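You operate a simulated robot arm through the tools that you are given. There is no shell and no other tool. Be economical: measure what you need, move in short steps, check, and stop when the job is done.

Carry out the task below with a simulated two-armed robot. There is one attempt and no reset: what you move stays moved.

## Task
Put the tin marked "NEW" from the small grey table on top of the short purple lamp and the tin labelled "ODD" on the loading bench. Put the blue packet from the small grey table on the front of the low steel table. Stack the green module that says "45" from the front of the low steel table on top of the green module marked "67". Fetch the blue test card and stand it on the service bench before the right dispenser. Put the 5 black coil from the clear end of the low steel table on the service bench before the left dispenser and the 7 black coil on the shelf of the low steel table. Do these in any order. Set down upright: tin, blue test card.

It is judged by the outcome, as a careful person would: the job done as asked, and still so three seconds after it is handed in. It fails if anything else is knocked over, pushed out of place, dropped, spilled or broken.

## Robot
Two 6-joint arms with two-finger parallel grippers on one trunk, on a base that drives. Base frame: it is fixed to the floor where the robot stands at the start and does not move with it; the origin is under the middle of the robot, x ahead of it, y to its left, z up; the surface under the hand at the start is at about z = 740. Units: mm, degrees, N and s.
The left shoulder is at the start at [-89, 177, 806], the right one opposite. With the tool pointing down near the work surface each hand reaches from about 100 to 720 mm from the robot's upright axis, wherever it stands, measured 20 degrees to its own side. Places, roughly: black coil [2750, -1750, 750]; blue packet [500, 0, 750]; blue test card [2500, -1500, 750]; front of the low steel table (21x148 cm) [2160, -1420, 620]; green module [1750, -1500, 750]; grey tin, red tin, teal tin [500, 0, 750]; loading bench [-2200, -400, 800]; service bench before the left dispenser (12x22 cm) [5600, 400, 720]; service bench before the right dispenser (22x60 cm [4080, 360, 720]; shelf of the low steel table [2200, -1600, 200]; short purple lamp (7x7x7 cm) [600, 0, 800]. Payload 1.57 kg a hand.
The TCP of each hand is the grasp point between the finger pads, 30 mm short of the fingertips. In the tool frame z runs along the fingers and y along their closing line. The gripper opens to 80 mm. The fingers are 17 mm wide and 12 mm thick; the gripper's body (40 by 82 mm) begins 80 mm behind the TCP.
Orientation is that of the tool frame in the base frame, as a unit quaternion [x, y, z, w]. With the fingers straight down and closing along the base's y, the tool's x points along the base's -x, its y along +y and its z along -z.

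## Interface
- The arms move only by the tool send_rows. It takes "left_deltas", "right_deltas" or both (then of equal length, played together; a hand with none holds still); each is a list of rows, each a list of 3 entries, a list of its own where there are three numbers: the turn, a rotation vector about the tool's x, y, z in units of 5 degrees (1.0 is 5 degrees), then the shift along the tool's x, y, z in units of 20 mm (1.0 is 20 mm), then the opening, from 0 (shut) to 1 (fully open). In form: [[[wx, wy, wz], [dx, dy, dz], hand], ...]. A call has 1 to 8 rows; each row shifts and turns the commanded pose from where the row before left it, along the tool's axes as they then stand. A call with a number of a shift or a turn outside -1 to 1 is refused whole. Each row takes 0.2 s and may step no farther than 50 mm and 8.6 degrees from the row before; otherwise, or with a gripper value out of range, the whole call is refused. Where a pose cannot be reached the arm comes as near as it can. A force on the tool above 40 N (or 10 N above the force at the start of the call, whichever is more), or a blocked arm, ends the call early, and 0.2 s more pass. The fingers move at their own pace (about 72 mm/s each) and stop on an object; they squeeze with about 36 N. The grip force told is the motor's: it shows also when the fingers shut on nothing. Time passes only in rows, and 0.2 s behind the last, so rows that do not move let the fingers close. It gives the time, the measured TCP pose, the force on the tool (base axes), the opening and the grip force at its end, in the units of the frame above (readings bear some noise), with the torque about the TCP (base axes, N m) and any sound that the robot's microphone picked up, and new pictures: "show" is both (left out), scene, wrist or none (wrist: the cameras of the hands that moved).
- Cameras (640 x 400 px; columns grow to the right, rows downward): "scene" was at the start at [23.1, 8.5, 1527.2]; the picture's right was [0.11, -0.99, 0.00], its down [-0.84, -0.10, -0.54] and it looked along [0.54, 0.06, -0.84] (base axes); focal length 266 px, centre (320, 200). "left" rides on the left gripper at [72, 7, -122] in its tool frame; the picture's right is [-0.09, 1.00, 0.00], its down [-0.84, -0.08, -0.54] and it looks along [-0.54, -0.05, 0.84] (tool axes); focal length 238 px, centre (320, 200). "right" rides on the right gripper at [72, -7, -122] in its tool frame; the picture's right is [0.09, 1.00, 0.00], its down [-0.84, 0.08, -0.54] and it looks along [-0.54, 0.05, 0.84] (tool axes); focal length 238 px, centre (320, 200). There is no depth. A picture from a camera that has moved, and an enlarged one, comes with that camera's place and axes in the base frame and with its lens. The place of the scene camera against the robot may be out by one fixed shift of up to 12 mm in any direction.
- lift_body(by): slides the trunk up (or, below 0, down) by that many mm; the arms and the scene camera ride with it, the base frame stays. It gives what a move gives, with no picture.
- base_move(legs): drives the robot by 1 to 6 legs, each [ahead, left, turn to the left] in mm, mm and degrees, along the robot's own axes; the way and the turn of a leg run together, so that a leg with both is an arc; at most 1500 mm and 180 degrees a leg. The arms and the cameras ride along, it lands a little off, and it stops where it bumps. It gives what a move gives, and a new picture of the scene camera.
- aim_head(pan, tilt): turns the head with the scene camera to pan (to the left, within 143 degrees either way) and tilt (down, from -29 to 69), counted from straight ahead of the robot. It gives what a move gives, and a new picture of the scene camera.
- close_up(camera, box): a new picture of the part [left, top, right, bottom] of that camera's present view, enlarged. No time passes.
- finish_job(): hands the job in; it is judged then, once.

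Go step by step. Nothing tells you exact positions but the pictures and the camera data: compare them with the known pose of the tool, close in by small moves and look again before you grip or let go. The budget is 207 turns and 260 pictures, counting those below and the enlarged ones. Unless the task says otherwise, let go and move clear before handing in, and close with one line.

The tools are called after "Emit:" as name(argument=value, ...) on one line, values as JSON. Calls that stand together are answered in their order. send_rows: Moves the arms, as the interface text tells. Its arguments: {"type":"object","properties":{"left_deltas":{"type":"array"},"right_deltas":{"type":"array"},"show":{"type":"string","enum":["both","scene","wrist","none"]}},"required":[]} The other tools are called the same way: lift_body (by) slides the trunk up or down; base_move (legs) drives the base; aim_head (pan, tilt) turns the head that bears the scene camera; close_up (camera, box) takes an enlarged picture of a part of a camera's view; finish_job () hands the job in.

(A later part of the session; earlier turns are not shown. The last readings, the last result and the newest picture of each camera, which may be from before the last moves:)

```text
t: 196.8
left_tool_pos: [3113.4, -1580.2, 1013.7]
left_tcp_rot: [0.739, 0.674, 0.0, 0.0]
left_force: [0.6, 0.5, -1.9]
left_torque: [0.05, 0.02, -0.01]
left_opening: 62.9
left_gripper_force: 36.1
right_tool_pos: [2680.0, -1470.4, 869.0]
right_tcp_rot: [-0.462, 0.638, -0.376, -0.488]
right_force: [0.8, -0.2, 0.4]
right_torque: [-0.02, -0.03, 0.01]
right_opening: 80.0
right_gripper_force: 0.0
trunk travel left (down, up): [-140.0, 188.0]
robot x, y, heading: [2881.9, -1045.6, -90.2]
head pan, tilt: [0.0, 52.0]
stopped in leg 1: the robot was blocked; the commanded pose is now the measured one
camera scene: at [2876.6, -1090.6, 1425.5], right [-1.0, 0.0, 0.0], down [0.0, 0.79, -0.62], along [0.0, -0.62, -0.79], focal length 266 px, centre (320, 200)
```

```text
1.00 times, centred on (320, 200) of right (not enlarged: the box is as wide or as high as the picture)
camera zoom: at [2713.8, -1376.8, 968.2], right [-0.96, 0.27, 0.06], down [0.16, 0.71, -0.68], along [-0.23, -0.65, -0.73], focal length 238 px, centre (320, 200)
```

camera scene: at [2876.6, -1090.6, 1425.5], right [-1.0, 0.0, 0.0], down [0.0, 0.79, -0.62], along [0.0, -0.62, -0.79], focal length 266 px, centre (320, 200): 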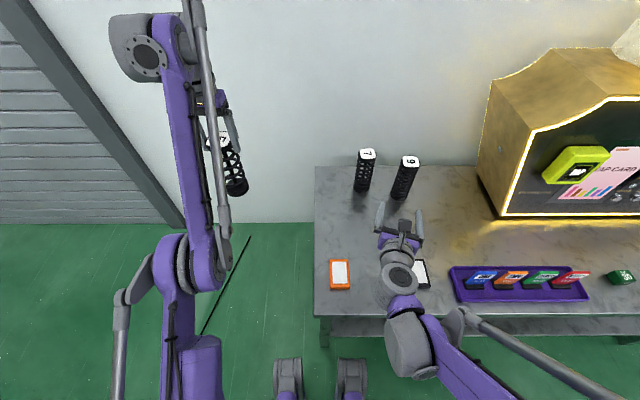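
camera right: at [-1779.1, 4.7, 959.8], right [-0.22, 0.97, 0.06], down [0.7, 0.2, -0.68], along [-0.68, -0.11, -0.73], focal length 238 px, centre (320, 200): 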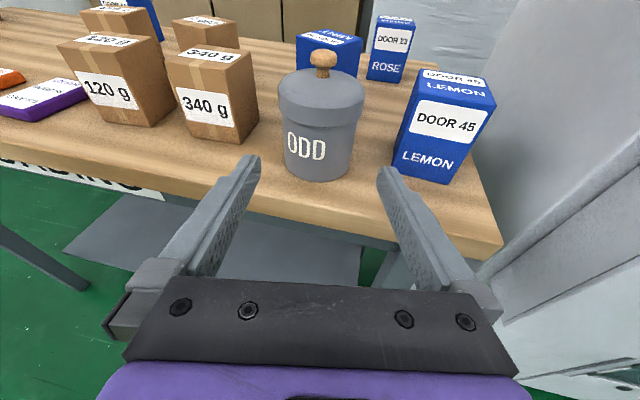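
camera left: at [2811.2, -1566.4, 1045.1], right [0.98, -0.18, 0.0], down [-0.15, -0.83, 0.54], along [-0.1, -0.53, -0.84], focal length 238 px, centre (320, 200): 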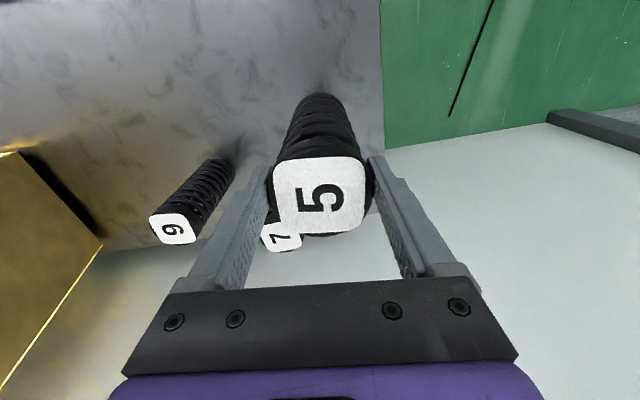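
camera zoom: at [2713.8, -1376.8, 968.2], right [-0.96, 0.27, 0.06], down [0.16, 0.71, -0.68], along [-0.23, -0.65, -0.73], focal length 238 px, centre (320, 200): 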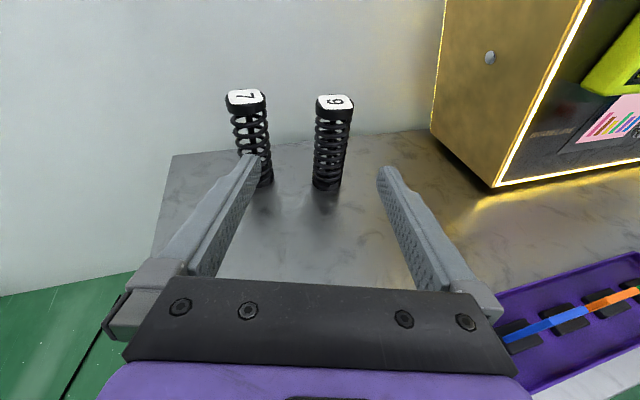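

The base touched the table edge lightly and stopped; nothing on the table moved. I back off 30 mm and bring the right hand to the pre-grasp point for coil 7 (≈2717,-1769).

Emit:
base_move(legs=[[-30, 0, 0]])

Emit:
send_rows(right_deltas=[[[0, 0, 0], [-0.05, -0.583, 0.94], 1], [[0, 0, 0], [-0.05, -0.583, 0.94], 1], [[0, 0, 0], [-0.05, -0.583, 0.94], 1], [[0, 0, 0], [-0.05, -0.583, 0.94], 1], [[0, 0, 0], [-0.05, -0.583, 0.94], 1], [[0, 0, 0], [-0.05, -0.583, 0.94], 1], [[0, 0, 0], [-0.05, -0.583, 0.94], 1], [[0, 0, 0], [-0.05, -0.583, 0.94], 1]], show="wrist")

```text
t: 197.6
left_tool_pos: [3114.5, -1549.7, 1014.3]
left_tcp_rot: [0.739, 0.673, -0.001, -0.001]
left_force: [0.1, 0.1, -1.0]
left_torque: [0.02, 0.02, -0.03]
left_opening: 63.0
left_gripper_force: 35.6
right_tool_pos: [2680.4, -1442.6, 868.9]
right_tcp_rot: [-0.461, 0.639, -0.376, -0.488]
right_force: [-0.1, 0.3, 0.0]
right_torque: [0.02, 0.0, 0.02]
right_opening: 79.8
right_gripper_force: 0.1
trunk travel left (down, up): [-140.0, 188.0]
robot x, y, heading: [2878.9, -1018.4, -90.1]
head pan, tilt: [0.0, 52.0]
camera scene: at [2876.8, -1059.8, 1425.5], right [-1.0, 0.0, 0.0], down [0.0, 0.79, -0.62], along [0.0, -0.62, -0.79], focal length 266 px, centre (320, 200)
```

scene: 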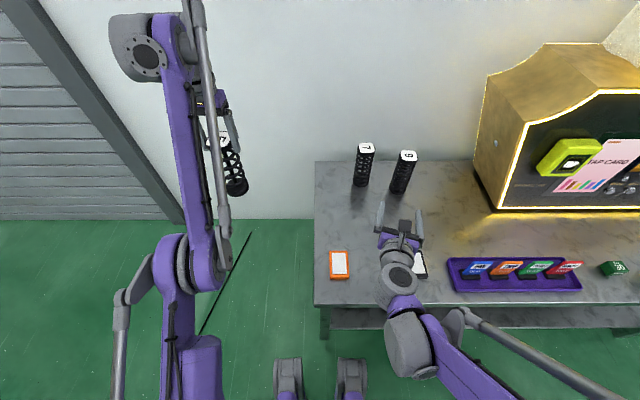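

```text
t: 199.4
left_tool_pos: [3114.2, -1549.0, 1014.0]
left_tcp_rot: [0.739, 0.674, 0.0, 0.0]
left_force: [0.3, -0.4, -1.1]
left_torque: [-0.01, -0.02, -0.02]
left_opening: 62.9
left_gripper_force: 35.8
right_tool_pos: [2728.2, -1609.4, 827.9]
right_tcp_rot: [-0.462, 0.638, -0.376, -0.488]
right_force: [-0.5, -0.2, -0.7]
right_torque: [0.0, 0.02, -0.02]
right_opening: 80.1
right_gripper_force: 0.1
trunk travel left (down, up): [-140.0, 188.0]
robot x, y, heading: [2880.9, -1013.9, -90.4]
head pan, tilt: [0.0, 52.0]
camera right: at [2760.6, -1513.7, 928.3], right [-0.96, 0.27, 0.06], down [0.16, 0.71, -0.68], along [-0.23, -0.65, -0.73], focal length 238 px, centre (320, 200)
```

right: 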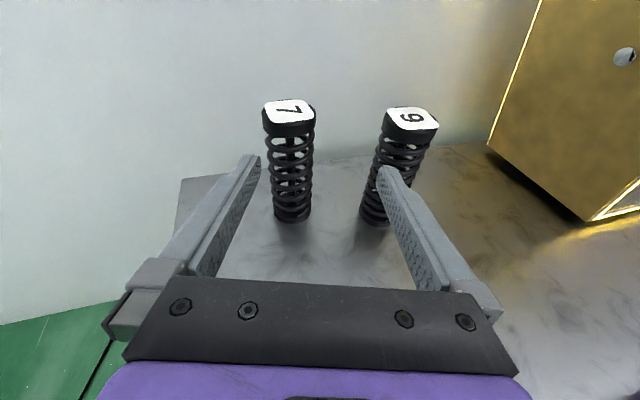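

Emit:
send_rows(right_deltas=[[[0, 0, 0], [-0.065, -0.58, 0.91], 1], [[0, 0, 0], [-0.065, -0.58, 0.91], 1], [[0, 0, 0], [-0.065, -0.58, 0.91], 1], [[0, 0, 0], [0, 0, 0.8], 1], [[0, 0, 0], [0, 0, 0.8], 1], [[0, 0, 0], [0, 0, 0.8], 1], [[0, 0, 0], [0, 0, 0.8], 1]], show="wrist")

```text
t: 201.0
left_tool_pos: [3113.3, -1549.2, 1013.6]
left_tcp_rot: [0.739, 0.674, -0.001, 0.0]
left_force: [-0.9, 0.1, -1.3]
left_torque: [-0.03, -0.01, 0.02]
left_opening: 62.9
left_gripper_force: 35.8
right_tool_pos: [2730.1, -1726.3, 796.5]
right_tcp_rot: [-0.461, 0.639, -0.375, -0.488]
right_force: [-0.4, 0.5, -0.3]
right_torque: [0.01, 0.0, 0.01]
right_opening: 80.0
right_gripper_force: 0.0
trunk travel left (down, up): [-140.0, 188.0]
robot x, y, heading: [2882.9, -1020.2, -90.3]
head pan, tilt: [0.0, 52.0]
camera right: at [2762.7, -1631.5, 895.1], right [-0.96, 0.27, 0.06], down [0.16, 0.71, -0.68], along [-0.23, -0.65, -0.73], focal length 238 px, centre (320, 200)
```

right: 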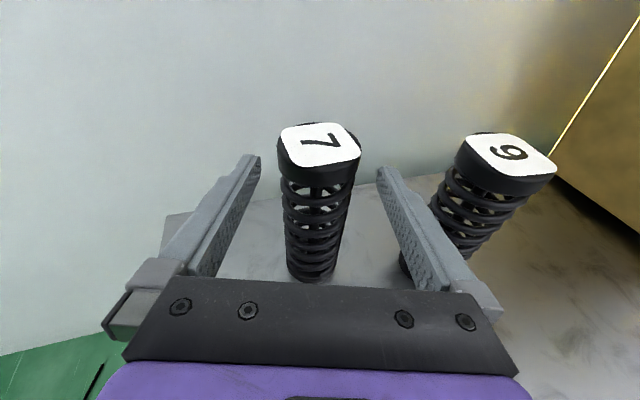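

Emit:
send_rows(right_deltas=[[[0, 0, 0], [0, 0, 0.8], 1], [[0, 0, 0], [0, 0, 0.8], 1], [[0, 0, 0], [0, 0, 0.8], 1], [[0, 0, 0], [0, 0, 0], 1], [[0, 0, 0], [0, 0, 0], 0], [[0, 0, 0], [0, 0, 0], 0], [[0, 0, 0], [0, 0, 0], 0]], show="wrist")

```text
t: 202.6
left_tool_pos: [3113.2, -1549.0, 1013.0]
left_tcp_rot: [0.739, 0.673, -0.001, 0.0]
left_force: [-0.1, 0.1, -2.1]
left_torque: [0.0, 0.02, -0.02]
left_opening: 62.8
left_gripper_force: 35.8
right_tool_pos: [2717.0, -1771.5, 784.4]
right_tcp_rot: [-0.461, 0.639, -0.375, -0.488]
right_force: [-0.8, -1.0, 2.1]
right_torque: [-0.03, 0.25, -0.01]
right_opening: 62.8
right_gripper_force: 36.0
trunk travel left (down, up): [-140.0, 188.0]
robot x, y, heading: [2879.7, -1018.9, -90.1]
head pan, tilt: [0.0, 52.0]
camera right: at [2749.7, -1676.2, 884.5], right [-0.96, 0.27, 0.06], down [0.16, 0.71, -0.68], along [-0.23, -0.65, -0.73], focal length 238 px, centre (320, 200)
```

right: 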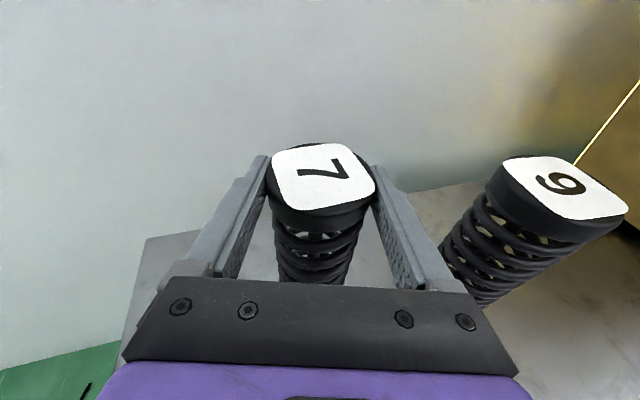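

Coil 7 is gripped by its cap. I lift it and back away from the table.

Emit:
send_rows(right_deltas=[[[0, 0, 0], [0.3, -0.009, -0.075], 0], [[0, 0, 0], [0.97, -0.029, -0.241], 0], [[0, 0, 0], [0.97, -0.029, -0.241], 0], [[0, 0, 0], [0.97, -0.029, -0.241], 0], [[0, 0, 0], [0.97, -0.029, -0.241], 0], [[0, 0, 0], [0.97, -0.029, -0.241], 0]], show="wrist")

Emit:
base_move(legs=[[-560, 0, 0]])

```text
t: 204.0
left_tool_pos: [3114.0, -1549.6, 1014.7]
left_tcp_rot: [0.739, 0.674, -0.002, -0.001]
left_force: [0.8, -0.5, -2.1]
left_torque: [0.01, -0.05, 0.01]
left_opening: 62.9
left_gripper_force: 36.2
right_tool_pos: [2717.4, -1773.0, 890.1]
right_tcp_rot: [-0.461, 0.639, -0.375, -0.489]
right_force: [-0.3, 0.5, -0.9]
right_torque: [-0.04, 0.02, -0.01]
right_opening: 62.9
right_gripper_force: 36.1
trunk travel left (down, up): [-140.0, 188.0]
robot x, y, heading: [2884.2, -1014.9, -90.6]
head pan, tilt: [0.0, 52.0]
camera right: at [2751.0, -1677.5, 989.5], right [-0.96, 0.27, 0.06], down [0.16, 0.71, -0.68], along [-0.23, -0.65, -0.73], focal length 238 px, centre (320, 200)
```

right: 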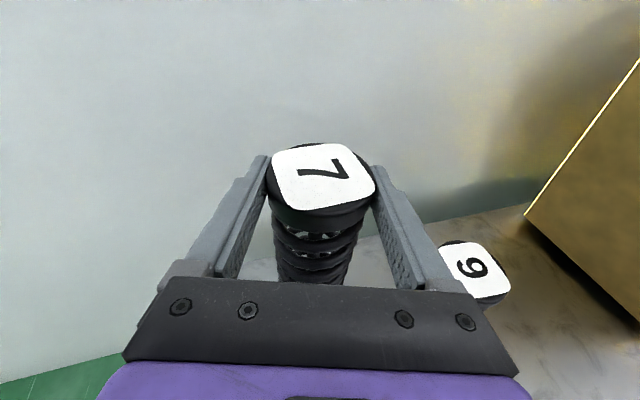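

```text
t: 207.2
left_tool_pos: [3117.7, -989.6, 1013.6]
left_tcp_rot: [0.738, 0.675, 0.0, 0.0]
left_force: [-0.2, -0.5, -1.7]
left_torque: [-0.01, 0.0, -0.03]
left_opening: 62.8
left_gripper_force: 35.9
right_tool_pos: [2722.3, -1212.6, 889.7]
right_tcp_rot: [-0.463, 0.638, -0.377, -0.487]
right_force: [-0.3, 0.3, -1.3]
right_torque: [-0.02, -0.01, 0.01]
right_opening: 62.8
right_gripper_force: 36.3
trunk travel left (down, up): [-140.0, 188.0]
robot x, y, heading: [2881.9, -458.5, -90.2]
head pan, tilt: [0.0, 52.0]
camera scene: at [2878.6, -501.5, 1425.5], right [-1.0, 0.0, 0.0], down [0.0, 0.79, -0.62], along [0.0, -0.62, -0.79], focal length 266 px, centre (320, 200)
```

scene: 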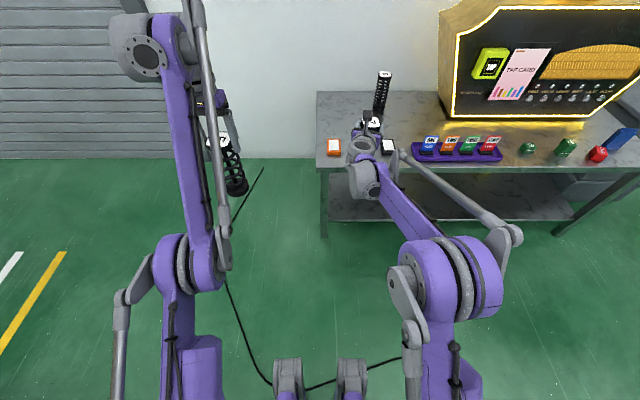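

I shift a little right of the leg, lower the trunk fully and start bringing coil 7 down in front of the table.

Emit:
lift_body(by=-140)

Emit:
base_move(legs=[[20, -60, 0]])

Emit:
send_rows(right_deltas=[[[0, 0, 0], [-0.97, 0.029, 0.241], 0], [[0, 0, 0], [-0.97, 0.029, 0.241], 0], [[0, 0, 0], [-0.97, 0.029, 0.241], 0], [[0, 0, 0], [-0.97, 0.029, 0.241], 0], [[0, 0, 0], [-0.97, 0.029, 0.241], 0], [[0, 0, 0], [-0.97, 0.029, 0.241], 0], [[0, 0, 0], [-0.97, 0.029, 0.241], 0], [[0, 0, 0], [-0.97, 0.029, 0.241], 0]], show="none")

Emit:
send_rows(right_deltas=[[[0, 0, 0], [-0.97, 0.029, 0.241], 0], [[0, 0, 0], [-0.97, 0.029, 0.241], 0], [[0, 0, 0], [-0.97, 0.029, 0.241], 0], [[0, 0, 0], [-0.97, 0.029, 0.241], 0], [[0, 0, 0], [-0.97, 0.029, 0.241], 0], [[0, 0, 0], [-0.97, 0.029, 0.241], 0], [[0, 0, 0], [-0.97, 0.029, 0.241], 0], [[0, 0, 0], [-0.97, 0.029, 0.241], 0]])

```text
t: 208.9
left_tool_pos: [3118.1, -1011.9, 857.0]
left_tcp_rot: [0.739, 0.674, 0.01, -0.013]
left_force: [-0.4, 0.6, -0.9]
left_torque: [-0.01, 0.01, 0.01]
left_opening: 62.8
left_gripper_force: 36.0
right_tool_pos: [2722.0, -1214.3, 749.6]
right_tcp_rot: [-0.463, 0.638, -0.377, -0.487]
right_force: [0.0, -0.4, -1.1]
right_torque: [0.02, -0.03, -0.03]
right_opening: 62.6
right_gripper_force: 36.5
trunk travel left (down, up): [0.0, 328.0]
robot x, y, heading: [2887.9, -456.9, -89.9]
head pan, tilt: [0.0, 52.0]
```

```text
t: 210.1
left_tool_pos: [3058.4, -1031.2, 856.9]
left_tcp_rot: [0.737, 0.675, 0.01, -0.013]
left_force: [0.8, 0.4, -1.9]
left_torque: [-0.01, -0.03, 0.03]
left_opening: 62.8
left_gripper_force: 36.2
right_tool_pos: [2664.0, -1235.1, 750.1]
right_tcp_rot: [-0.463, 0.638, -0.376, -0.486]
right_force: [-0.4, 0.2, -2.1]
right_torque: [0.01, -0.02, -0.04]
right_opening: 62.8
right_gripper_force: 36.2
trunk travel left (down, up): [0.0, 328.0]
robot x, y, heading: [2823.2, -475.3, -90.1]
head pan, tilt: [0.0, 52.0]
camera scene: at [2819.2, -561.5, 1283.0], right [-1.0, 0.0, 0.0], down [0.0, 0.79, -0.62], along [0.0, -0.62, -0.79], focal length 266 px, centre (320, 200)
```

scene: 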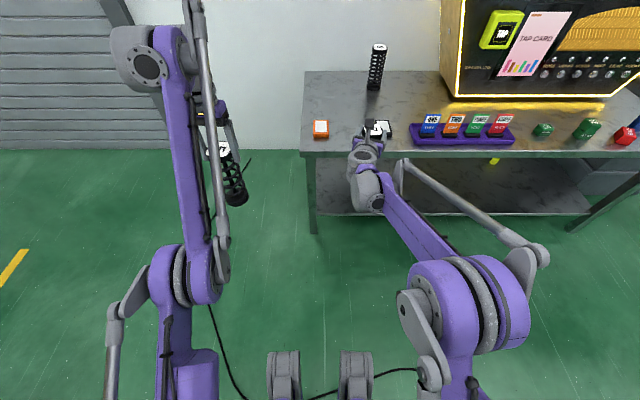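

```text
t: 211.9
left_tool_pos: [3059.6, -1031.4, 856.1]
left_tcp_rot: [0.738, 0.675, 0.01, -0.013]
left_force: [-0.3, -0.1, -1.9]
left_torque: [0.0, 0.01, -0.02]
left_opening: 62.7
left_gripper_force: 36.0
right_tool_pos: [2663.9, -1234.2, 589.4]
right_tcp_rot: [-0.464, 0.638, -0.377, -0.486]
right_force: [0.2, -0.3, -1.0]
right_torque: [-0.02, 0.01, -0.01]
right_opening: 62.6
right_gripper_force: 35.8
trunk travel left (down, up): [0.0, 328.0]
robot x, y, heading: [2825.9, -474.7, -89.7]
head pan, tilt: [0.0, 52.0]
```

```text
t: 213.7
left_tool_pos: [3058.6, -1033.1, 856.6]
left_tcp_rot: [0.738, 0.675, 0.009, -0.013]
left_force: [0.1, -0.1, -0.9]
left_torque: [0.02, -0.01, 0.0]
left_opening: 62.9
left_gripper_force: 35.9
right_tool_pos: [2663.3, -1232.3, 429.1]
right_tcp_rot: [-0.463, 0.638, -0.376, -0.487]
right_force: [-0.4, 0.4, -1.7]
right_torque: [0.02, -0.02, -0.02]
right_opening: 62.7
right_gripper_force: 36.6
trunk travel left (down, up): [0.0, 328.0]
robot x, y, heading: [2826.1, -472.1, -90.0]
head pan, tilt: [0.0, 52.0]
camera scene: at [2819.5, -561.6, 1283.0], right [-1.0, 0.0, 0.0], down [0.0, 0.79, -0.62], along [0.0, -0.62, -0.79], focal length 266 px, centre (320, 200)
camera right: at [2697.4, -1136.5, 529.2], right [-0.96, 0.27, 0.06], down [0.15, 0.71, -0.68], along [-0.22, -0.65, -0.73], focal length 238 px, centre (320, 200)
```

scene: 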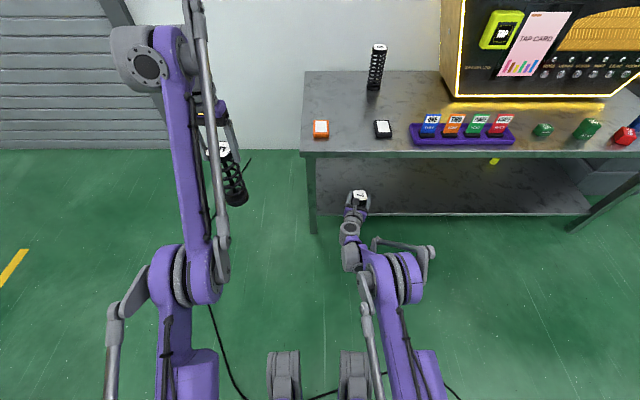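
right: 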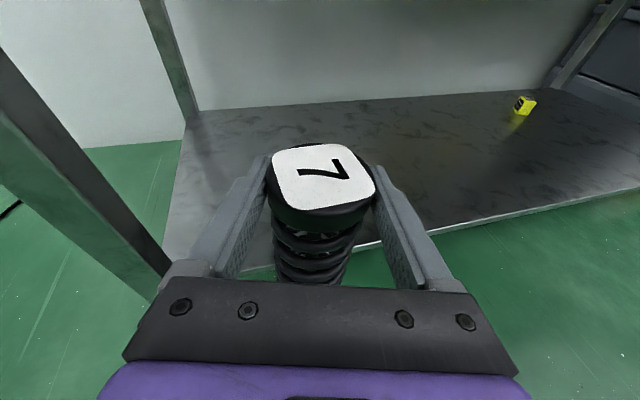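

The shelf is clear here. I lower 20 mm more and drive 155 mm forward so the coil goes over the shelf.

Emit:
send_rows(right_deltas=[[[0, 0, 0], [-0.97, 0.029, 0.241], 0]], show="none")

Emit:
base_move(legs=[[155, 0, 0]])

Emit:
close_up(camera="right", box=[0, 0, 640, 400])

Emit:
close_up(camera="scene", box=[280, 130, 440, 250])

```text
t: 214.1
left_tool_pos: [3058.4, -1031.5, 856.0]
left_tcp_rot: [0.737, 0.675, 0.009, -0.012]
left_force: [0.4, -0.4, -2.2]
left_torque: [0.0, 0.01, -0.01]
left_opening: 62.8
left_gripper_force: 35.8
right_tool_pos: [2666.6, -1231.4, 410.7]
right_tcp_rot: [-0.463, 0.637, -0.377, -0.487]
right_force: [-0.3, 0.4, -1.5]
right_torque: [0.0, 0.02, 0.0]
right_opening: 62.6
right_gripper_force: 35.9
trunk travel left (down, up): [0.0, 328.0]
robot x, y, heading: [2826.5, -478.0, -89.8]
head pan, tilt: [0.0, 52.0]
```

```text
t: 215.5
left_tool_pos: [3058.8, -1186.3, 856.7]
left_tcp_rot: [0.737, 0.676, 0.011, -0.013]
left_force: [0.8, 0.2, -1.4]
left_torque: [0.01, 0.02, -0.01]
left_opening: 62.7
left_gripper_force: 36.3
right_tool_pos: [2666.6, -1387.6, 410.3]
right_tcp_rot: [-0.463, 0.638, -0.376, -0.487]
right_force: [-0.4, -0.1, -1.5]
right_torque: [-0.01, 0.02, 0.0]
right_opening: 62.6
right_gripper_force: 36.1
trunk travel left (down, up): [0.0, 328.0]
robot x, y, heading: [2827.6, -629.3, -90.0]
head pan, tilt: [0.0, 52.0]
camera scene: at [2819.6, -717.3, 1282.9], right [-1.0, 0.0, 0.0], down [0.0, 0.79, -0.62], along [0.0, -0.62, -0.79], focal length 266 px, centre (320, 200)
```

scene: 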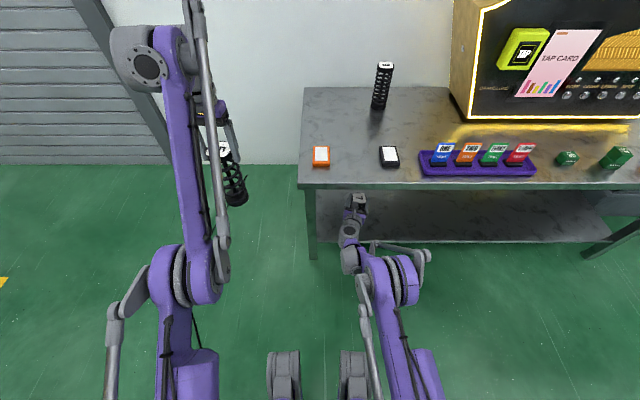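

```text
1.00 times, centred on (320, 200) of right (not enlarged: the box is as wide or as high as the picture)
camera zoom: at [2698.8, -1291.8, 509.8], right [-0.96, 0.27, 0.06], down [0.15, 0.71, -0.68], along [-0.22, -0.65, -0.73], focal length 238 px, centre (320, 200)
```

zoom: 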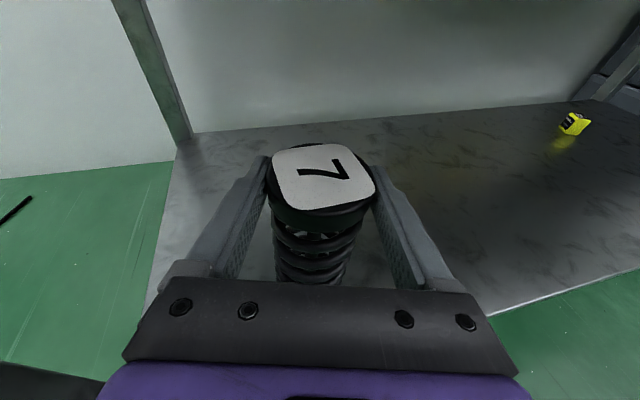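

```text
3.33 times, centred on (360, 190) of scene
camera zoom: at [2819.6, -717.3, 1282.9], right [-1.0, 0.0, 0.0], down [0.0, 0.79, -0.62], along [0.0, -0.62, -0.79], focal length 886 px, centre (187, 233)
```

zoom: 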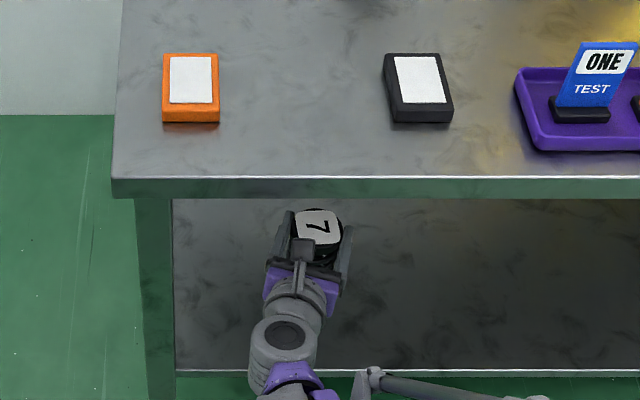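

Over the shelf. I lower slowly until contact.

Emit:
send_rows(right_deltas=[[[0, 0, 0], [-0.97, 0.029, 0.241], 0], [[0, 0, 0], [-0.7, 0.02, 0.174], 0], [[0, 0, 0], [-0.15, 0.004, 0.037], 0], [[0, 0, 0], [-0.15, 0.004, 0.037], 0], [[0, 0, 0], [-0.15, 0.004, 0.037], 0], [[0, 0, 0], [-0.15, 0.004, 0.037], 0]], show="none")

```text
t: 216.9
left_tool_pos: [3059.5, -1185.7, 857.6]
left_tcp_rot: [0.738, 0.675, 0.009, -0.013]
left_force: [0.8, 0.0, -1.3]
left_torque: [0.0, -0.01, -0.02]
left_opening: 62.8
left_gripper_force: 36.5
right_tool_pos: [2666.1, -1387.7, 363.5]
right_tcp_rot: [-0.463, 0.638, -0.376, -0.487]
right_force: [0.5, -0.1, -0.8]
right_torque: [0.02, -0.01, -0.02]
right_opening: 62.8
right_gripper_force: 35.9
trunk travel left (down, up): [0.0, 328.0]
robot x, y, heading: [2823.0, -631.7, -90.1]
head pan, tilt: [0.0, 52.0]
```

Emit:
send_rows(right_deltas=[[[0, 0, 0], [-0.15, 0.004, 0.037], 0], [[0, 0, 0], [-0.15, 0.004, 0.037], 0], [[0, 0, 0], [-0.15, 0.004, 0.037], 0], [[0, 0, 0], [-0.15, 0.004, 0.037], 0], [[0, 0, 0], [-0.15, 0.004, 0.037], 0]], show="none")

```text
t: 218.1
left_tool_pos: [3059.0, -1185.5, 856.3]
left_tcp_rot: [0.738, 0.675, 0.01, -0.013]
left_force: [-0.3, 0.2, -1.0]
left_torque: [-0.07, 0.04, 0.01]
left_opening: 62.9
left_gripper_force: 36.0
right_tool_pos: [2667.6, -1387.3, 347.7]
right_tcp_rot: [-0.464, 0.637, -0.377, -0.487]
right_force: [0.9, 0.3, -0.9]
right_torque: [0.02, -0.03, 0.01]
right_opening: 62.6
right_gripper_force: 35.9
trunk travel left (down, up): [0.0, 328.0]
robot x, y, heading: [2824.1, -632.7, -90.1]
head pan, tilt: [0.0, 52.0]
```

No contact yet; I continue down in small steps and look.

Emit:
send_rows(right_deltas=[[[0, 0, 0], [-0.15, 0.004, 0.037], 0], [[0, 0, 0], [-0.15, 0.004, 0.037], 0], [[0, 0, 0], [-0.15, 0.004, 0.037], 0], [[0, 0, 0], [-0.15, 0.004, 0.037], 0]], show="both")

```text
t: 219.1
left_tool_pos: [3060.2, -1184.4, 858.0]
left_tcp_rot: [0.738, 0.675, 0.009, -0.012]
left_force: [0.3, -0.1, -1.1]
left_torque: [0.0, 0.07, 0.01]
left_opening: 62.9
left_gripper_force: 36.2
right_tool_pos: [2668.2, -1385.7, 339.9]
right_tcp_rot: [-0.463, 0.636, -0.378, -0.488]
right_force: [1.5, -3.8, 33.6]
right_torque: [-0.16, 0.61, 0.11]
right_opening: 62.9
right_gripper_force: 35.9
trunk travel left (down, up): [0.0, 328.0]
robot x, y, heading: [2823.1, -633.8, -90.0]
head pan, tilt: [0.0, 52.0]
camera scene: at [2820.5, -713.2, 1283.2], right [-1.0, 0.0, 0.0], down [0.0, 0.79, -0.62], along [0.0, -0.62, -0.79], focal length 266 px, centre (320, 200)
camera right: at [2700.0, -1289.8, 438.5], right [-0.96, 0.26, 0.06], down [0.15, 0.71, -0.68], along [-0.22, -0.65, -0.73], focal length 238 px, centre (320, 200)
```

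scene: 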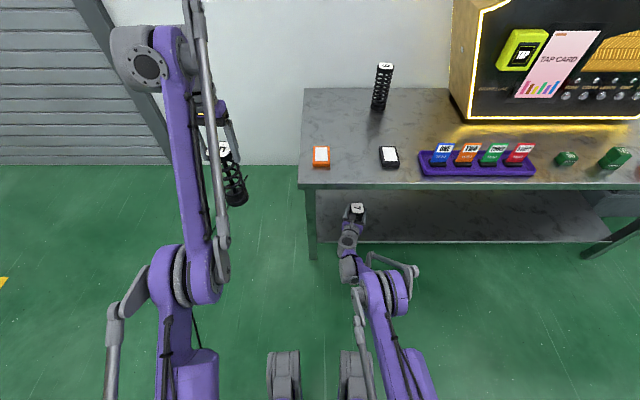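
right: 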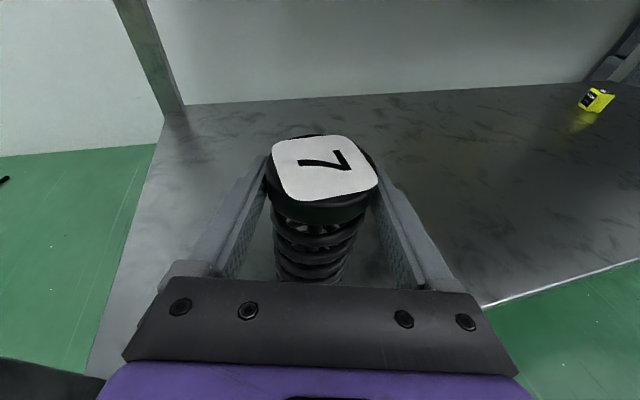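

Contact: the coil stands on the shelf (z≈177). I ease the pressure, release and check.

Emit:
send_rows(right_deltas=[[[0, 0, 0], [0.22, -0.007, -0.055], 0], [[0, 0, 0], [0, 0, 0], 0]], show="none")

```text
t: 219.7
left_tool_pos: [3058.8, -1186.2, 856.5]
left_tcp_rot: [0.738, 0.675, 0.01, -0.013]
left_force: [-0.4, 0.2, -1.6]
left_torque: [0.02, 0.0, 0.01]
left_opening: 62.6
left_gripper_force: 36.1
right_tool_pos: [2666.6, -1386.4, 340.4]
right_tcp_rot: [-0.462, 0.639, -0.376, -0.487]
right_force: [-0.3, 0.0, -1.2]
right_torque: [0.0, 0.03, 0.0]
right_opening: 62.7
right_gripper_force: 36.0
trunk travel left (down, up): [0.0, 328.0]
robot x, y, heading: [2823.3, -634.5, -89.9]
head pan, tilt: [0.0, 52.0]
```

Emit:
send_rows(right_deltas=[[[0, 0, 0], [-0.05, 0, 0.012], 0], [[0, 0, 0], [0, 0, 0], 0.8], [[0, 0, 0], [0, 0, 0], 1], [[0, 0, 0], [0, 0, 0], 1]], show="wrist")

```text
t: 220.7
left_tool_pos: [3059.8, -1186.9, 856.9]
left_tcp_rot: [0.738, 0.675, 0.01, -0.012]
left_force: [-0.5, -0.5, -2.1]
left_torque: [0.0, 0.0, 0.0]
left_opening: 62.7
left_gripper_force: 36.2
right_tool_pos: [2665.8, -1385.9, 339.9]
right_tcp_rot: [-0.464, 0.638, -0.377, -0.486]
right_force: [-0.5, 0.9, 0.9]
right_torque: [-0.02, 0.01, 0.03]
right_opening: 79.9
right_gripper_force: 0.1
trunk travel left (down, up): [0.0, 328.0]
robot x, y, heading: [2823.8, -633.6, -89.8]
head pan, tilt: [0.0, 52.0]
camera right: at [2699.1, -1290.8, 438.7], right [-0.96, 0.27, 0.06], down [0.15, 0.71, -0.68], along [-0.22, -0.65, -0.73], focal length 238 px, centre (320, 200)
```

right: 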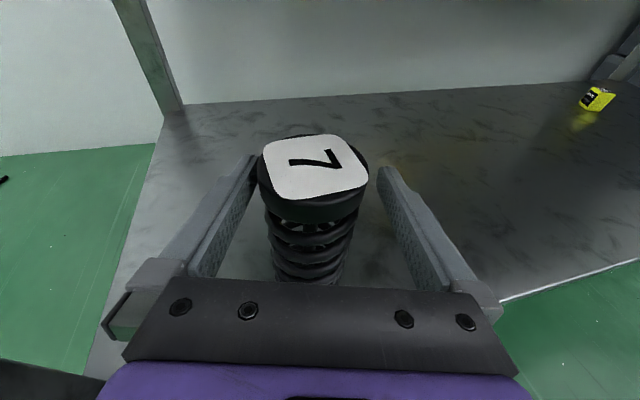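

It stands alone. I re-centre 4 mm and withdraw straight back.

Emit:
send_rows(right_deltas=[[[0, 0, 0], [0, -0.2, 0], 1], [[0, 0, 0], [0, 0, -0.7], 1], [[0, 0, 0], [0, 0, -1], 1], [[0, 0, 0], [0, 0, -1], 1], [[0, 0, 0], [0, 0, -1], 1], [[0, 0, 0], [0, 0, -1], 1], [[0, 0, 0], [0, 0, -1], 1], [[0, 0, 0], [0, 0, -1], 1]], show="wrist")

```text
t: 222.5
left_tool_pos: [3059.9, -1186.7, 856.7]
left_tcp_rot: [0.737, 0.675, 0.01, -0.012]
left_force: [0.0, 0.0, -1.2]
left_torque: [0.01, 0.02, 0.01]
left_opening: 62.6
left_gripper_force: 35.7
right_tool_pos: [2706.5, -1262.7, 373.8]
right_tcp_rot: [-0.463, 0.637, -0.377, -0.487]
right_force: [-0.2, 0.5, -0.3]
right_torque: [0.0, -0.03, 0.0]
right_opening: 80.0
right_gripper_force: 0.0
trunk travel left (down, up): [0.0, 328.0]
robot x, y, heading: [2821.3, -632.3, -90.0]
head pan, tilt: [0.0, 52.0]
camera right: at [2738.4, -1167.0, 472.1], right [-0.96, 0.27, 0.06], down [0.15, 0.71, -0.68], along [-0.22, -0.65, -0.73], focal length 238 px, centre (320, 200)
```

right: 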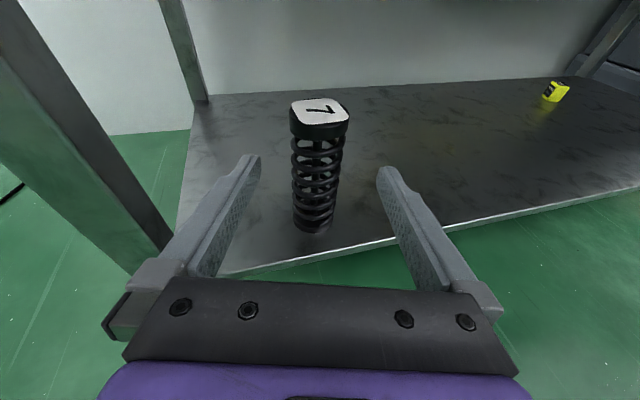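

Coil 7 stands on the shelf. Next the blue card: I back off, raise the trunk and turn the right hand to point down.

Emit:
base_move(legs=[[-150, 0, 0]])

Emit:
lift_body(by=160)

Emit:
send_rows(right_deltas=[[[0, -1, 0], [0.5, 0, -0.8], 1], [[0, -1, 0], [0.5, 0, -0.8], 1], [[0, -1, 0], [0.5, 0, -0.8], 1], [[0, -1, 0], [0.5, 0, -0.8], 1], [[0, -1, 0], [0.3, 0, -0.9], 1], [[0, -1, 0], [0.3, 0, -0.9], 1], [[0, -1, 0], [0, 0, -1], 1], [[0, -1, 0], [0, 0, -1], 1]], show="none")

Emit:
send_rows(right_deltas=[[[0, -1, 0], [0, 0, -1], 1], [[0, -1, 0], [0, 0, -1], 1], [[0, -1, 0], [0, 0, -1], 1], [[0, -1, 0], [0, 0, -1], 1], [[0, -1, 0], [0, 0, -1], 1], [[0, -1, 0], [0, 0, -1], 1], [[0, -1, 0], [0, 0, -1], 1], [[0, 0, -1], [0, 0, 0], 1]], show="none")

```text
t: 223.9
left_tool_pos: [3058.8, -1036.8, 855.2]
left_tcp_rot: [0.737, 0.676, 0.009, -0.012]
left_force: [0.1, -0.3, -1.4]
left_torque: [0.01, 0.01, -0.02]
left_opening: 62.8
left_gripper_force: 36.0
right_tool_pos: [2705.4, -1114.3, 372.5]
right_tcp_rot: [-0.464, 0.637, -0.377, -0.487]
right_force: [-0.4, 0.3, 0.4]
right_torque: [0.0, 0.02, 0.0]
right_opening: 80.1
right_gripper_force: 0.0
trunk travel left (down, up): [0.0, 328.0]
robot x, y, heading: [2826.5, -483.0, -90.0]
head pan, tilt: [0.0, 52.0]
camera scene: at [2819.6, -567.9, 1283.0], right [-1.0, 0.0, 0.0], down [0.0, 0.79, -0.62], along [0.0, -0.62, -0.79], focal length 266 px, centre (320, 200)
```

scene: 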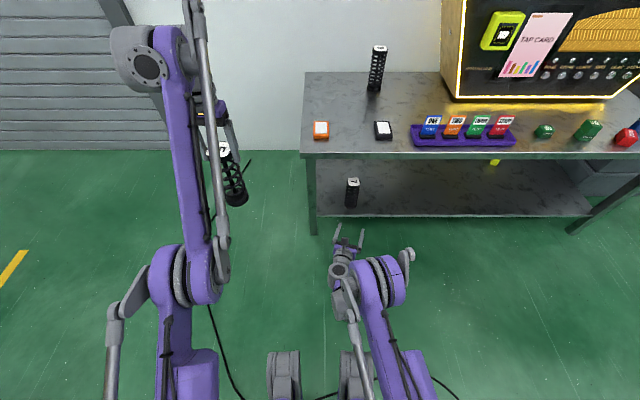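

```text
t: 225.7
left_tool_pos: [3059.2, -1037.7, 1016.8]
left_tcp_rot: [0.738, 0.674, 0.01, -0.012]
left_force: [0.6, 0.2, -0.9]
left_torque: [0.0, -0.01, -0.01]
left_opening: 63.2
left_gripper_force: 35.5
right_tool_pos: [2706.8, -1114.4, 532.4]
right_tcp_rot: [-0.463, 0.638, -0.377, -0.487]
right_force: [-0.9, -0.2, -0.5]
right_torque: [-0.02, -0.01, 0.01]
right_opening: 79.8
right_gripper_force: 0.0
trunk travel left (down, up): [-160.0, 168.0]
robot x, y, heading: [2825.0, -486.3, -90.0]
head pan, tilt: [0.0, 52.0]
```

```text
t: 227.5
left_tool_pos: [3058.5, -1038.1, 1017.1]
left_tcp_rot: [0.737, 0.676, 0.01, -0.013]
left_force: [-0.3, 0.4, -1.6]
left_torque: [0.01, 0.0, 0.0]
left_opening: 62.2
left_gripper_force: 35.6
right_tool_pos: [2728.6, -1023.0, 653.1]
right_tcp_rot: [-0.564, 0.766, -0.196, -0.239]
right_force: [0.0, -0.1, -0.6]
right_torque: [-0.01, -0.01, -0.03]
right_opening: 80.2
right_gripper_force: 0.0
trunk travel left (down, up): [-160.0, 168.0]
robot x, y, heading: [2824.4, -483.6, -89.9]
head pan, tilt: [0.0, 52.0]
```

```text
t: 229.3
left_tool_pos: [3058.4, -1037.1, 1015.9]
left_tcp_rot: [0.737, 0.676, 0.01, -0.013]
left_force: [0.0, 0.1, -2.2]
left_torque: [-0.02, -0.03, 0.03]
left_opening: 62.9
left_gripper_force: 35.8
right_tool_pos: [2819.2, -948.6, 785.3]
right_tcp_rot: [-0.619, 0.778, 0.01, -0.101]
right_force: [0.6, 0.2, -0.2]
right_torque: [-0.02, -0.04, 0.02]
right_opening: 79.9
right_gripper_force: 0.1
right hand out of reach, approached as far as the arm can: row 3, 4, 5, 6, 7
trunk travel left (down, up): [-160.0, 168.0]
robot x, y, heading: [2825.8, -484.4, -90.1]
head pan, tilt: [0.0, 52.0]
```

The hand is nearly vertical. I straighten it and roll it so the fingers will close across the card's thickness.

Emit:
send_rows(right_deltas=[[[0, 0, 0], [1, 0.5, 0], 1], [[0, 0, 0], [1, 1, 0], 1], [[0.81, -0.83, 0], [1, 1, 0], 1], [[0.81, -0.83, 0], [0, 1, 0], 1], [[0, 0, -1], [0, 0, 0], 1], [[0, 0, -1], [0, 0, 0], 1], [[0, 0, -1], [0, 0, 0], 1], [[0, 0, -1], [0, 0, 0], 1]], show="none")

Emit:
send_rows(right_deltas=[[[0, 0, -1], [0, 0, 0], 1], [[0, 0, -1], [0, 0, 0], 1], [[0, 0, -1], [0, 0, 0], 1], [[0, 0, -1], [0, 0, 0], 1], [[0, 0, -1], [0, 0, 0], 1], [[0, 0, -1], [0, 0, 0], 1], [[0, 0, -1], [0, 0, 0], 1], [[0, 0, -1], [0, 0, 0], 1]], show="none")

Emit:
send_rows(right_deltas=[[[0, 0, -1], [0, 0, 0], 1], [[0, 0, -1], [0, 0, 0], 1], [[0, 0, -1], [0, 0, 0], 1], [[0, 0, -1], [0, 0, 0], 1], [[0, 0, -1], [0, 0, 0], 1], [[0, 0, -1], [0, 0, 0], 1], [[0, 0, -1], [0, 0, 0], 1], [[0, 0, -1], [0, 0, 0], 1]], show="none")

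```text
t: 231.1
left_tool_pos: [3059.1, -1037.1, 1016.4]
left_tcp_rot: [0.737, 0.676, 0.009, -0.012]
left_force: [0.2, 0.2, -1.6]
left_torque: [-0.01, 0.0, 0.01]
left_opening: 62.7
left_gripper_force: 36.8
right_tool_pos: [2771.2, -980.9, 807.5]
right_tcp_rot: [0.745, -0.659, -0.05, 0.095]
right_force: [0.3, 0.3, 0.0]
right_torque: [0.02, -0.02, 0.02]
right_opening: 80.0
right_gripper_force: 0.1
right hand out of reach, approached as far as the arm can: row 3, 4
trunk travel left (down, up): [-160.0, 168.0]
robot x, y, heading: [2823.3, -481.7, -90.2]
head pan, tilt: [0.0, 52.0]
```

```text
t: 232.9
left_tool_pos: [3058.6, -1038.3, 1017.7]
left_tcp_rot: [0.737, 0.676, 0.01, -0.013]
left_force: [-0.6, -0.3, -2.5]
left_torque: [0.04, -0.01, -0.03]
left_opening: 62.9
left_gripper_force: 36.2
right_tool_pos: [2771.6, -980.6, 806.8]
right_tcp_rot: [0.925, -0.365, -0.079, 0.073]
right_force: [0.4, 0.4, 0.5]
right_torque: [-0.01, -0.02, 0.0]
right_opening: 79.9
right_gripper_force: 0.1
trunk travel left (down, up): [-160.0, 168.0]
robot x, y, heading: [2823.9, -486.4, -90.0]
head pan, tilt: [0.0, 52.0]
```

```text
t: 234.7
left_tool_pos: [3058.9, -1037.7, 1017.2]
left_tcp_rot: [0.737, 0.676, 0.01, -0.012]
left_force: [-0.8, -0.3, -1.7]
left_torque: [-0.01, -0.02, 0.0]
left_opening: 62.5
left_gripper_force: 35.8
right_tool_pos: [2771.1, -979.9, 807.5]
right_tcp_rot: [0.994, -0.027, -0.1, 0.041]
right_force: [-0.1, 0.4, 0.5]
right_torque: [0.02, -0.01, 0.0]
right_opening: 79.9
right_gripper_force: 0.1
trunk travel left (down, up): [-160.0, 168.0]
robot x, y, heading: [2823.5, -480.9, -90.0]
head pan, tilt: [0.0, 52.0]
```

Emit:
send_rows(right_deltas=[[[0, 0, 0], [-0.5, 1, 0], 1], [[0, 0, 0], [-0.5, 1, 0], 1], [[0, 0, 0], [-0.5, 1, 0], 1], [[0.333, 0.755, 0], [0, 0, 0], 1], [[0.333, 0.755, 0], [0, 0, 0], 1], [[0.333, 0.755, 0], [0, 0, 0], 1], [[0, 0, -0.72], [0, 0, 0], 1]], show="none")

Emit:
base_move(legs=[[0, -200, 0], [250, 0, 0]])

Emit:
close_up(camera="right", box=[0, 0, 640, 400])

```text
t: 236.3
left_tool_pos: [3058.4, -1038.1, 1017.2]
left_tcp_rot: [0.738, 0.675, 0.011, -0.013]
left_force: [-0.2, 0.0, -1.7]
left_torque: [0.02, -0.03, 0.01]
left_opening: 62.8
left_gripper_force: 36.7
right_tool_pos: [2740.1, -1041.1, 816.7]
right_tcp_rot: [0.993, 0.004, -0.107, 0.039]
right_force: [1.0, 0.3, -0.2]
right_torque: [-0.01, 0.05, 0.02]
right_opening: 80.0
right_gripper_force: 0.1
right hand out of reach, approached as far as the arm can: row 4, 5, 6
trunk travel left (down, up): [-160.0, 168.0]
robot x, y, heading: [2831.0, -483.4, -89.6]
head pan, tilt: [0.0, 52.0]
```

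```text
t: 240.1
left_tool_pos: [2858.9, -1279.4, 1016.6]
left_tcp_rot: [0.736, 0.677, 0.011, -0.013]
left_force: [0.1, -0.8, -0.9]
left_torque: [0.02, 0.05, -0.01]
left_opening: 62.7
left_gripper_force: 36.3
right_tool_pos: [2538.3, -1281.5, 817.0]
right_tcp_rot: [0.993, 0.007, -0.108, 0.04]
right_force: [-0.5, -1.0, 0.0]
right_torque: [0.02, 0.02, 0.0]
right_opening: 80.1
right_gripper_force: 0.0
trunk travel left (down, up): [-160.0, 168.0]
robot x, y, heading: [2622.7, -726.0, -89.7]
head pan, tilt: [0.0, 52.0]
camera scene: at [2616.7, -767.3, 1445.7], right [-1.0, 0.0, 0.0], down [0.0, 0.79, -0.62], along [0.0, -0.62, -0.79], focal length 266 px, centre (320, 200)
```

scene: 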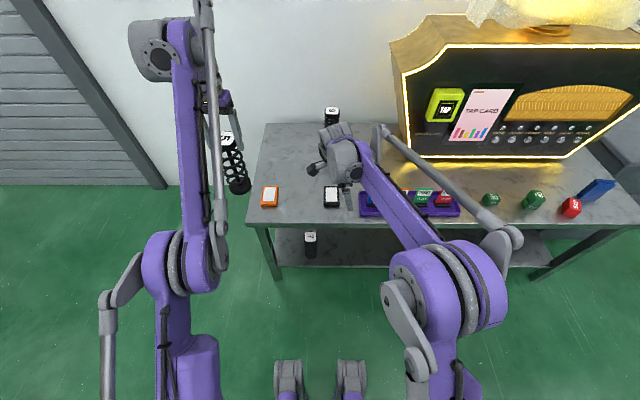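

```text
1.00 times, centred on (320, 200) of right (not enlarged: the box is as wide or as high as the picture)
camera zoom: at [2634.8, -1265.0, 919.6], right [0.11, -0.99, 0.06], down [-0.7, -0.04, 0.71], along [-0.71, -0.12, -0.7], focal length 238 px, centre (320, 200)
```

zoom: 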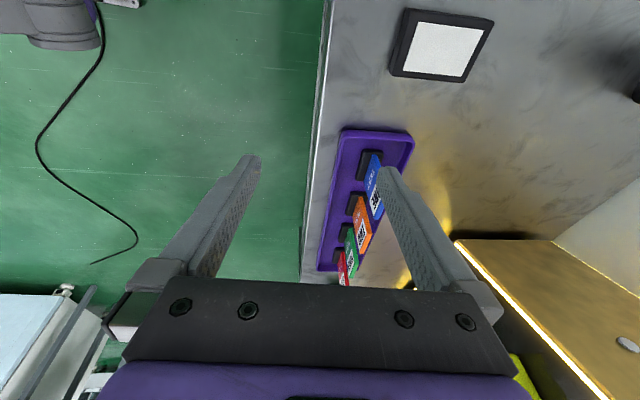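

The wrist cannot get fully vertical, but the remaining 12° lean is within the card's plane, which is harmless. I zoom in on the card.

Emit:
close_up(camera="right", box=[310, 115, 430, 290])

Emit:
close_up(camera="scene", box=[340, 180, 470, 225])

```text
2.29 times, centred on (370, 202) of right
camera zoom: at [2634.8, -1265.0, 919.6], right [0.11, -0.99, 0.06], down [-0.7, -0.04, 0.71], along [-0.71, -0.12, -0.7], focal length 545 px, centre (206, 194)
```

zoom: 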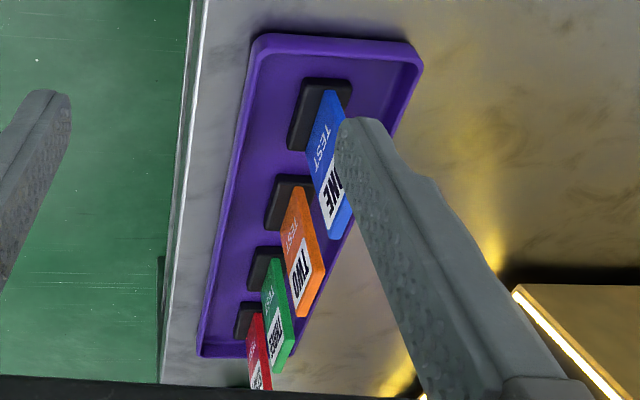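

```text
4.92 times, centred on (405, 202) of scene
camera zoom: at [2616.7, -767.3, 1445.7], right [-1.0, 0.0, 0.0], down [0.0, 0.79, -0.62], along [0.0, -0.62, -0.79], focal length 1308 px, centre (-98, 188)
```

zoom: 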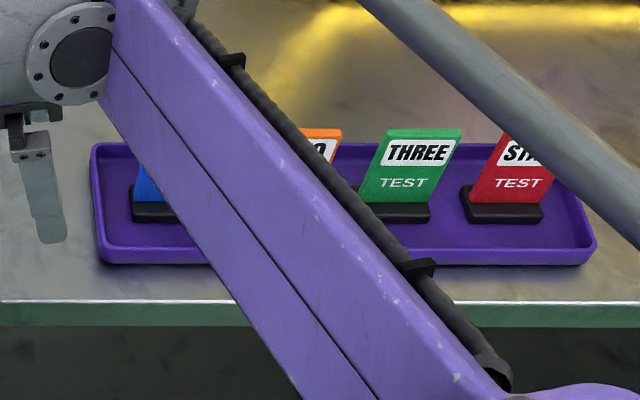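

Blue card: base near (2416,-1383), top about z 726. I hover the hand over it.

Emit:
send_rows(right_deltas=[[[0, 0, 0], [-0.95, 0.81, 0.42], 1], [[0, 0, 0], [-0.95, 0.81, 0.42], 1], [[0, 0, 0], [-0.95, 0.81, 0.42], 1], [[0, 0, 0], [-0.95, 0.81, 0.42], 1], [[0, 0, 0], [-0.95, 0.81, 0.42], 1], [[0, 0, 0], [-0.95, 0.81, 0.42], 1], [[0.9, 0, 0], [0, 0, 0], 1]])

```text
t: 241.7
left_tool_pos: [2858.2, -1280.1, 1017.0]
left_tcp_rot: [0.736, 0.677, 0.01, -0.013]
left_force: [-0.4, 0.1, -1.5]
left_torque: [0.0, -0.03, 0.01]
left_opening: 62.9
left_gripper_force: 36.0
right_tool_pos: [2442.4, -1381.2, 799.6]
right_tcp_rot: [0.991, 0.002, -0.132, 0.003]
right_force: [0.9, -0.6, -0.2]
right_torque: [0.02, 0.03, -0.01]
right_opening: 80.2
right_gripper_force: 0.0
right hand out of reach, approached as far as the arm can: row 3, 4, 5, 6, 7
trunk travel left (down, up): [-160.0, 168.0]
robot x, y, heading: [2622.4, -729.3, -89.9]
head pan, tilt: [0.0, 52.0]
camera scene: at [2616.8, -767.0, 1445.7], right [-1.0, 0.0, 0.0], down [0.0, 0.79, -0.62], along [0.0, -0.62, -0.79], focal length 266 px, centre (320, 200)
camera right: at [2544.1, -1372.8, 899.1], right [0.09, -1.0, -0.02], down [-0.67, -0.08, 0.74], along [-0.74, -0.06, -0.67], focal length 238 px, centre (320, 200)
```

scene: 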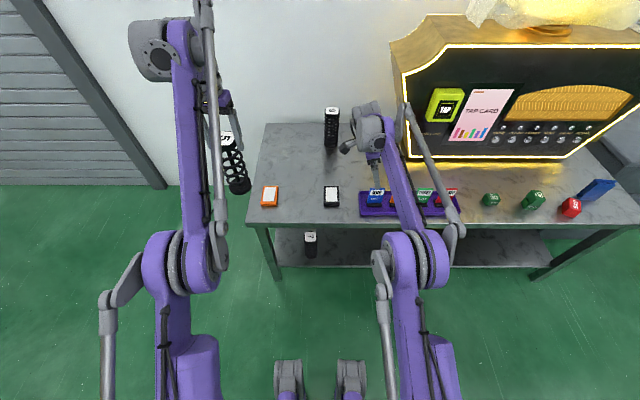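
right: 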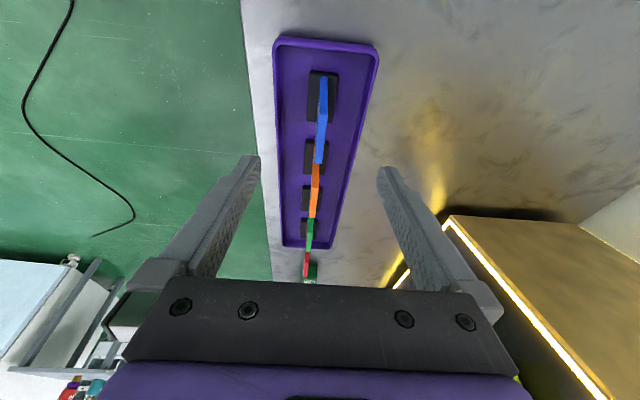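

The card is seen edge-on, centred between the fingers at (2421,-1382). I descend along the fingers' own direction.

Emit:
send_rows(right_deltas=[[[0, 0, 0], [0.35, 0, 0], 1], [[0, 0, 0], [0, 0, 0.9], 1], [[0, 0, 0], [0, 0, 0.9], 1], [[0, 0, 0], [0, 0, 0.9], 1]], show="wrist")

```text
t: 242.7
left_tool_pos: [2858.4, -1278.3, 1017.3]
left_tcp_rot: [0.736, 0.677, 0.01, -0.012]
left_force: [-0.4, 0.9, -2.0]
left_torque: [0.02, -0.01, 0.0]
left_opening: 62.7
left_gripper_force: 36.1
right_tool_pos: [2455.7, -1378.6, 747.4]
right_tcp_rot: [0.991, 0.002, -0.13, 0.005]
right_force: [0.7, -0.4, 0.9]
right_torque: [0.03, 0.0, 0.0]
right_opening: 80.1
right_gripper_force: 0.1
right hand out of reach, approached as far as the arm can: row 1, 2, 3, 4
trunk travel left (down, up): [-160.0, 168.0]
robot x, y, heading: [2621.8, -726.0, -89.6]
head pan, tilt: [0.0, 52.0]
camera right: at [2556.5, -1371.2, 846.5], right [0.09, -1.0, -0.02], down [-0.67, -0.08, 0.74], along [-0.74, -0.06, -0.67], focal length 238 px, centre (320, 200)
```

right: 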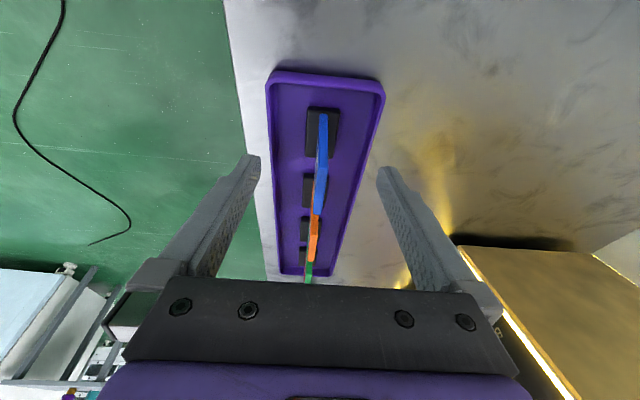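

The wrist keeps drifting. I rise a little and try again to straighten the hand here, where the arm is less folded.

Emit:
send_rows(right_deltas=[[[0, 0, 0], [-0.26, 0, -0.9], 1], [[0, 0, 0], [-0.26, 0, -0.9], 1], [[0, 0, 0], [-0.26, 0, -0.9], 1], [[0, 1, 0], [0, 0, 0], 1], [[0, 1, 0], [0, 0, 0], 1], [[0, 1, 0], [0, 0, 0], 1]], show="none")

```text
t: 244.1
left_tool_pos: [2859.4, -1278.3, 1015.7]
left_tcp_rot: [0.737, 0.676, 0.01, -0.013]
left_force: [-0.3, -0.5, -2.1]
left_torque: [-0.03, 0.0, 0.0]
left_opening: 62.6
left_gripper_force: 35.6
right_tool_pos: [2464.2, -1377.4, 802.4]
right_tcp_rot: [0.992, 0.003, -0.129, 0.006]
right_force: [-0.9, 0.3, 0.1]
right_torque: [0.0, -0.01, 0.0]
right_opening: 80.0
right_gripper_force: 0.0
right hand out of reach, approached as far as the arm can: row 1, 2, 3, 4, 5, 6
trunk travel left (down, up): [-160.0, 168.0]
robot x, y, heading: [2623.0, -727.1, -89.6]
head pan, tilt: [0.0, 52.0]
```

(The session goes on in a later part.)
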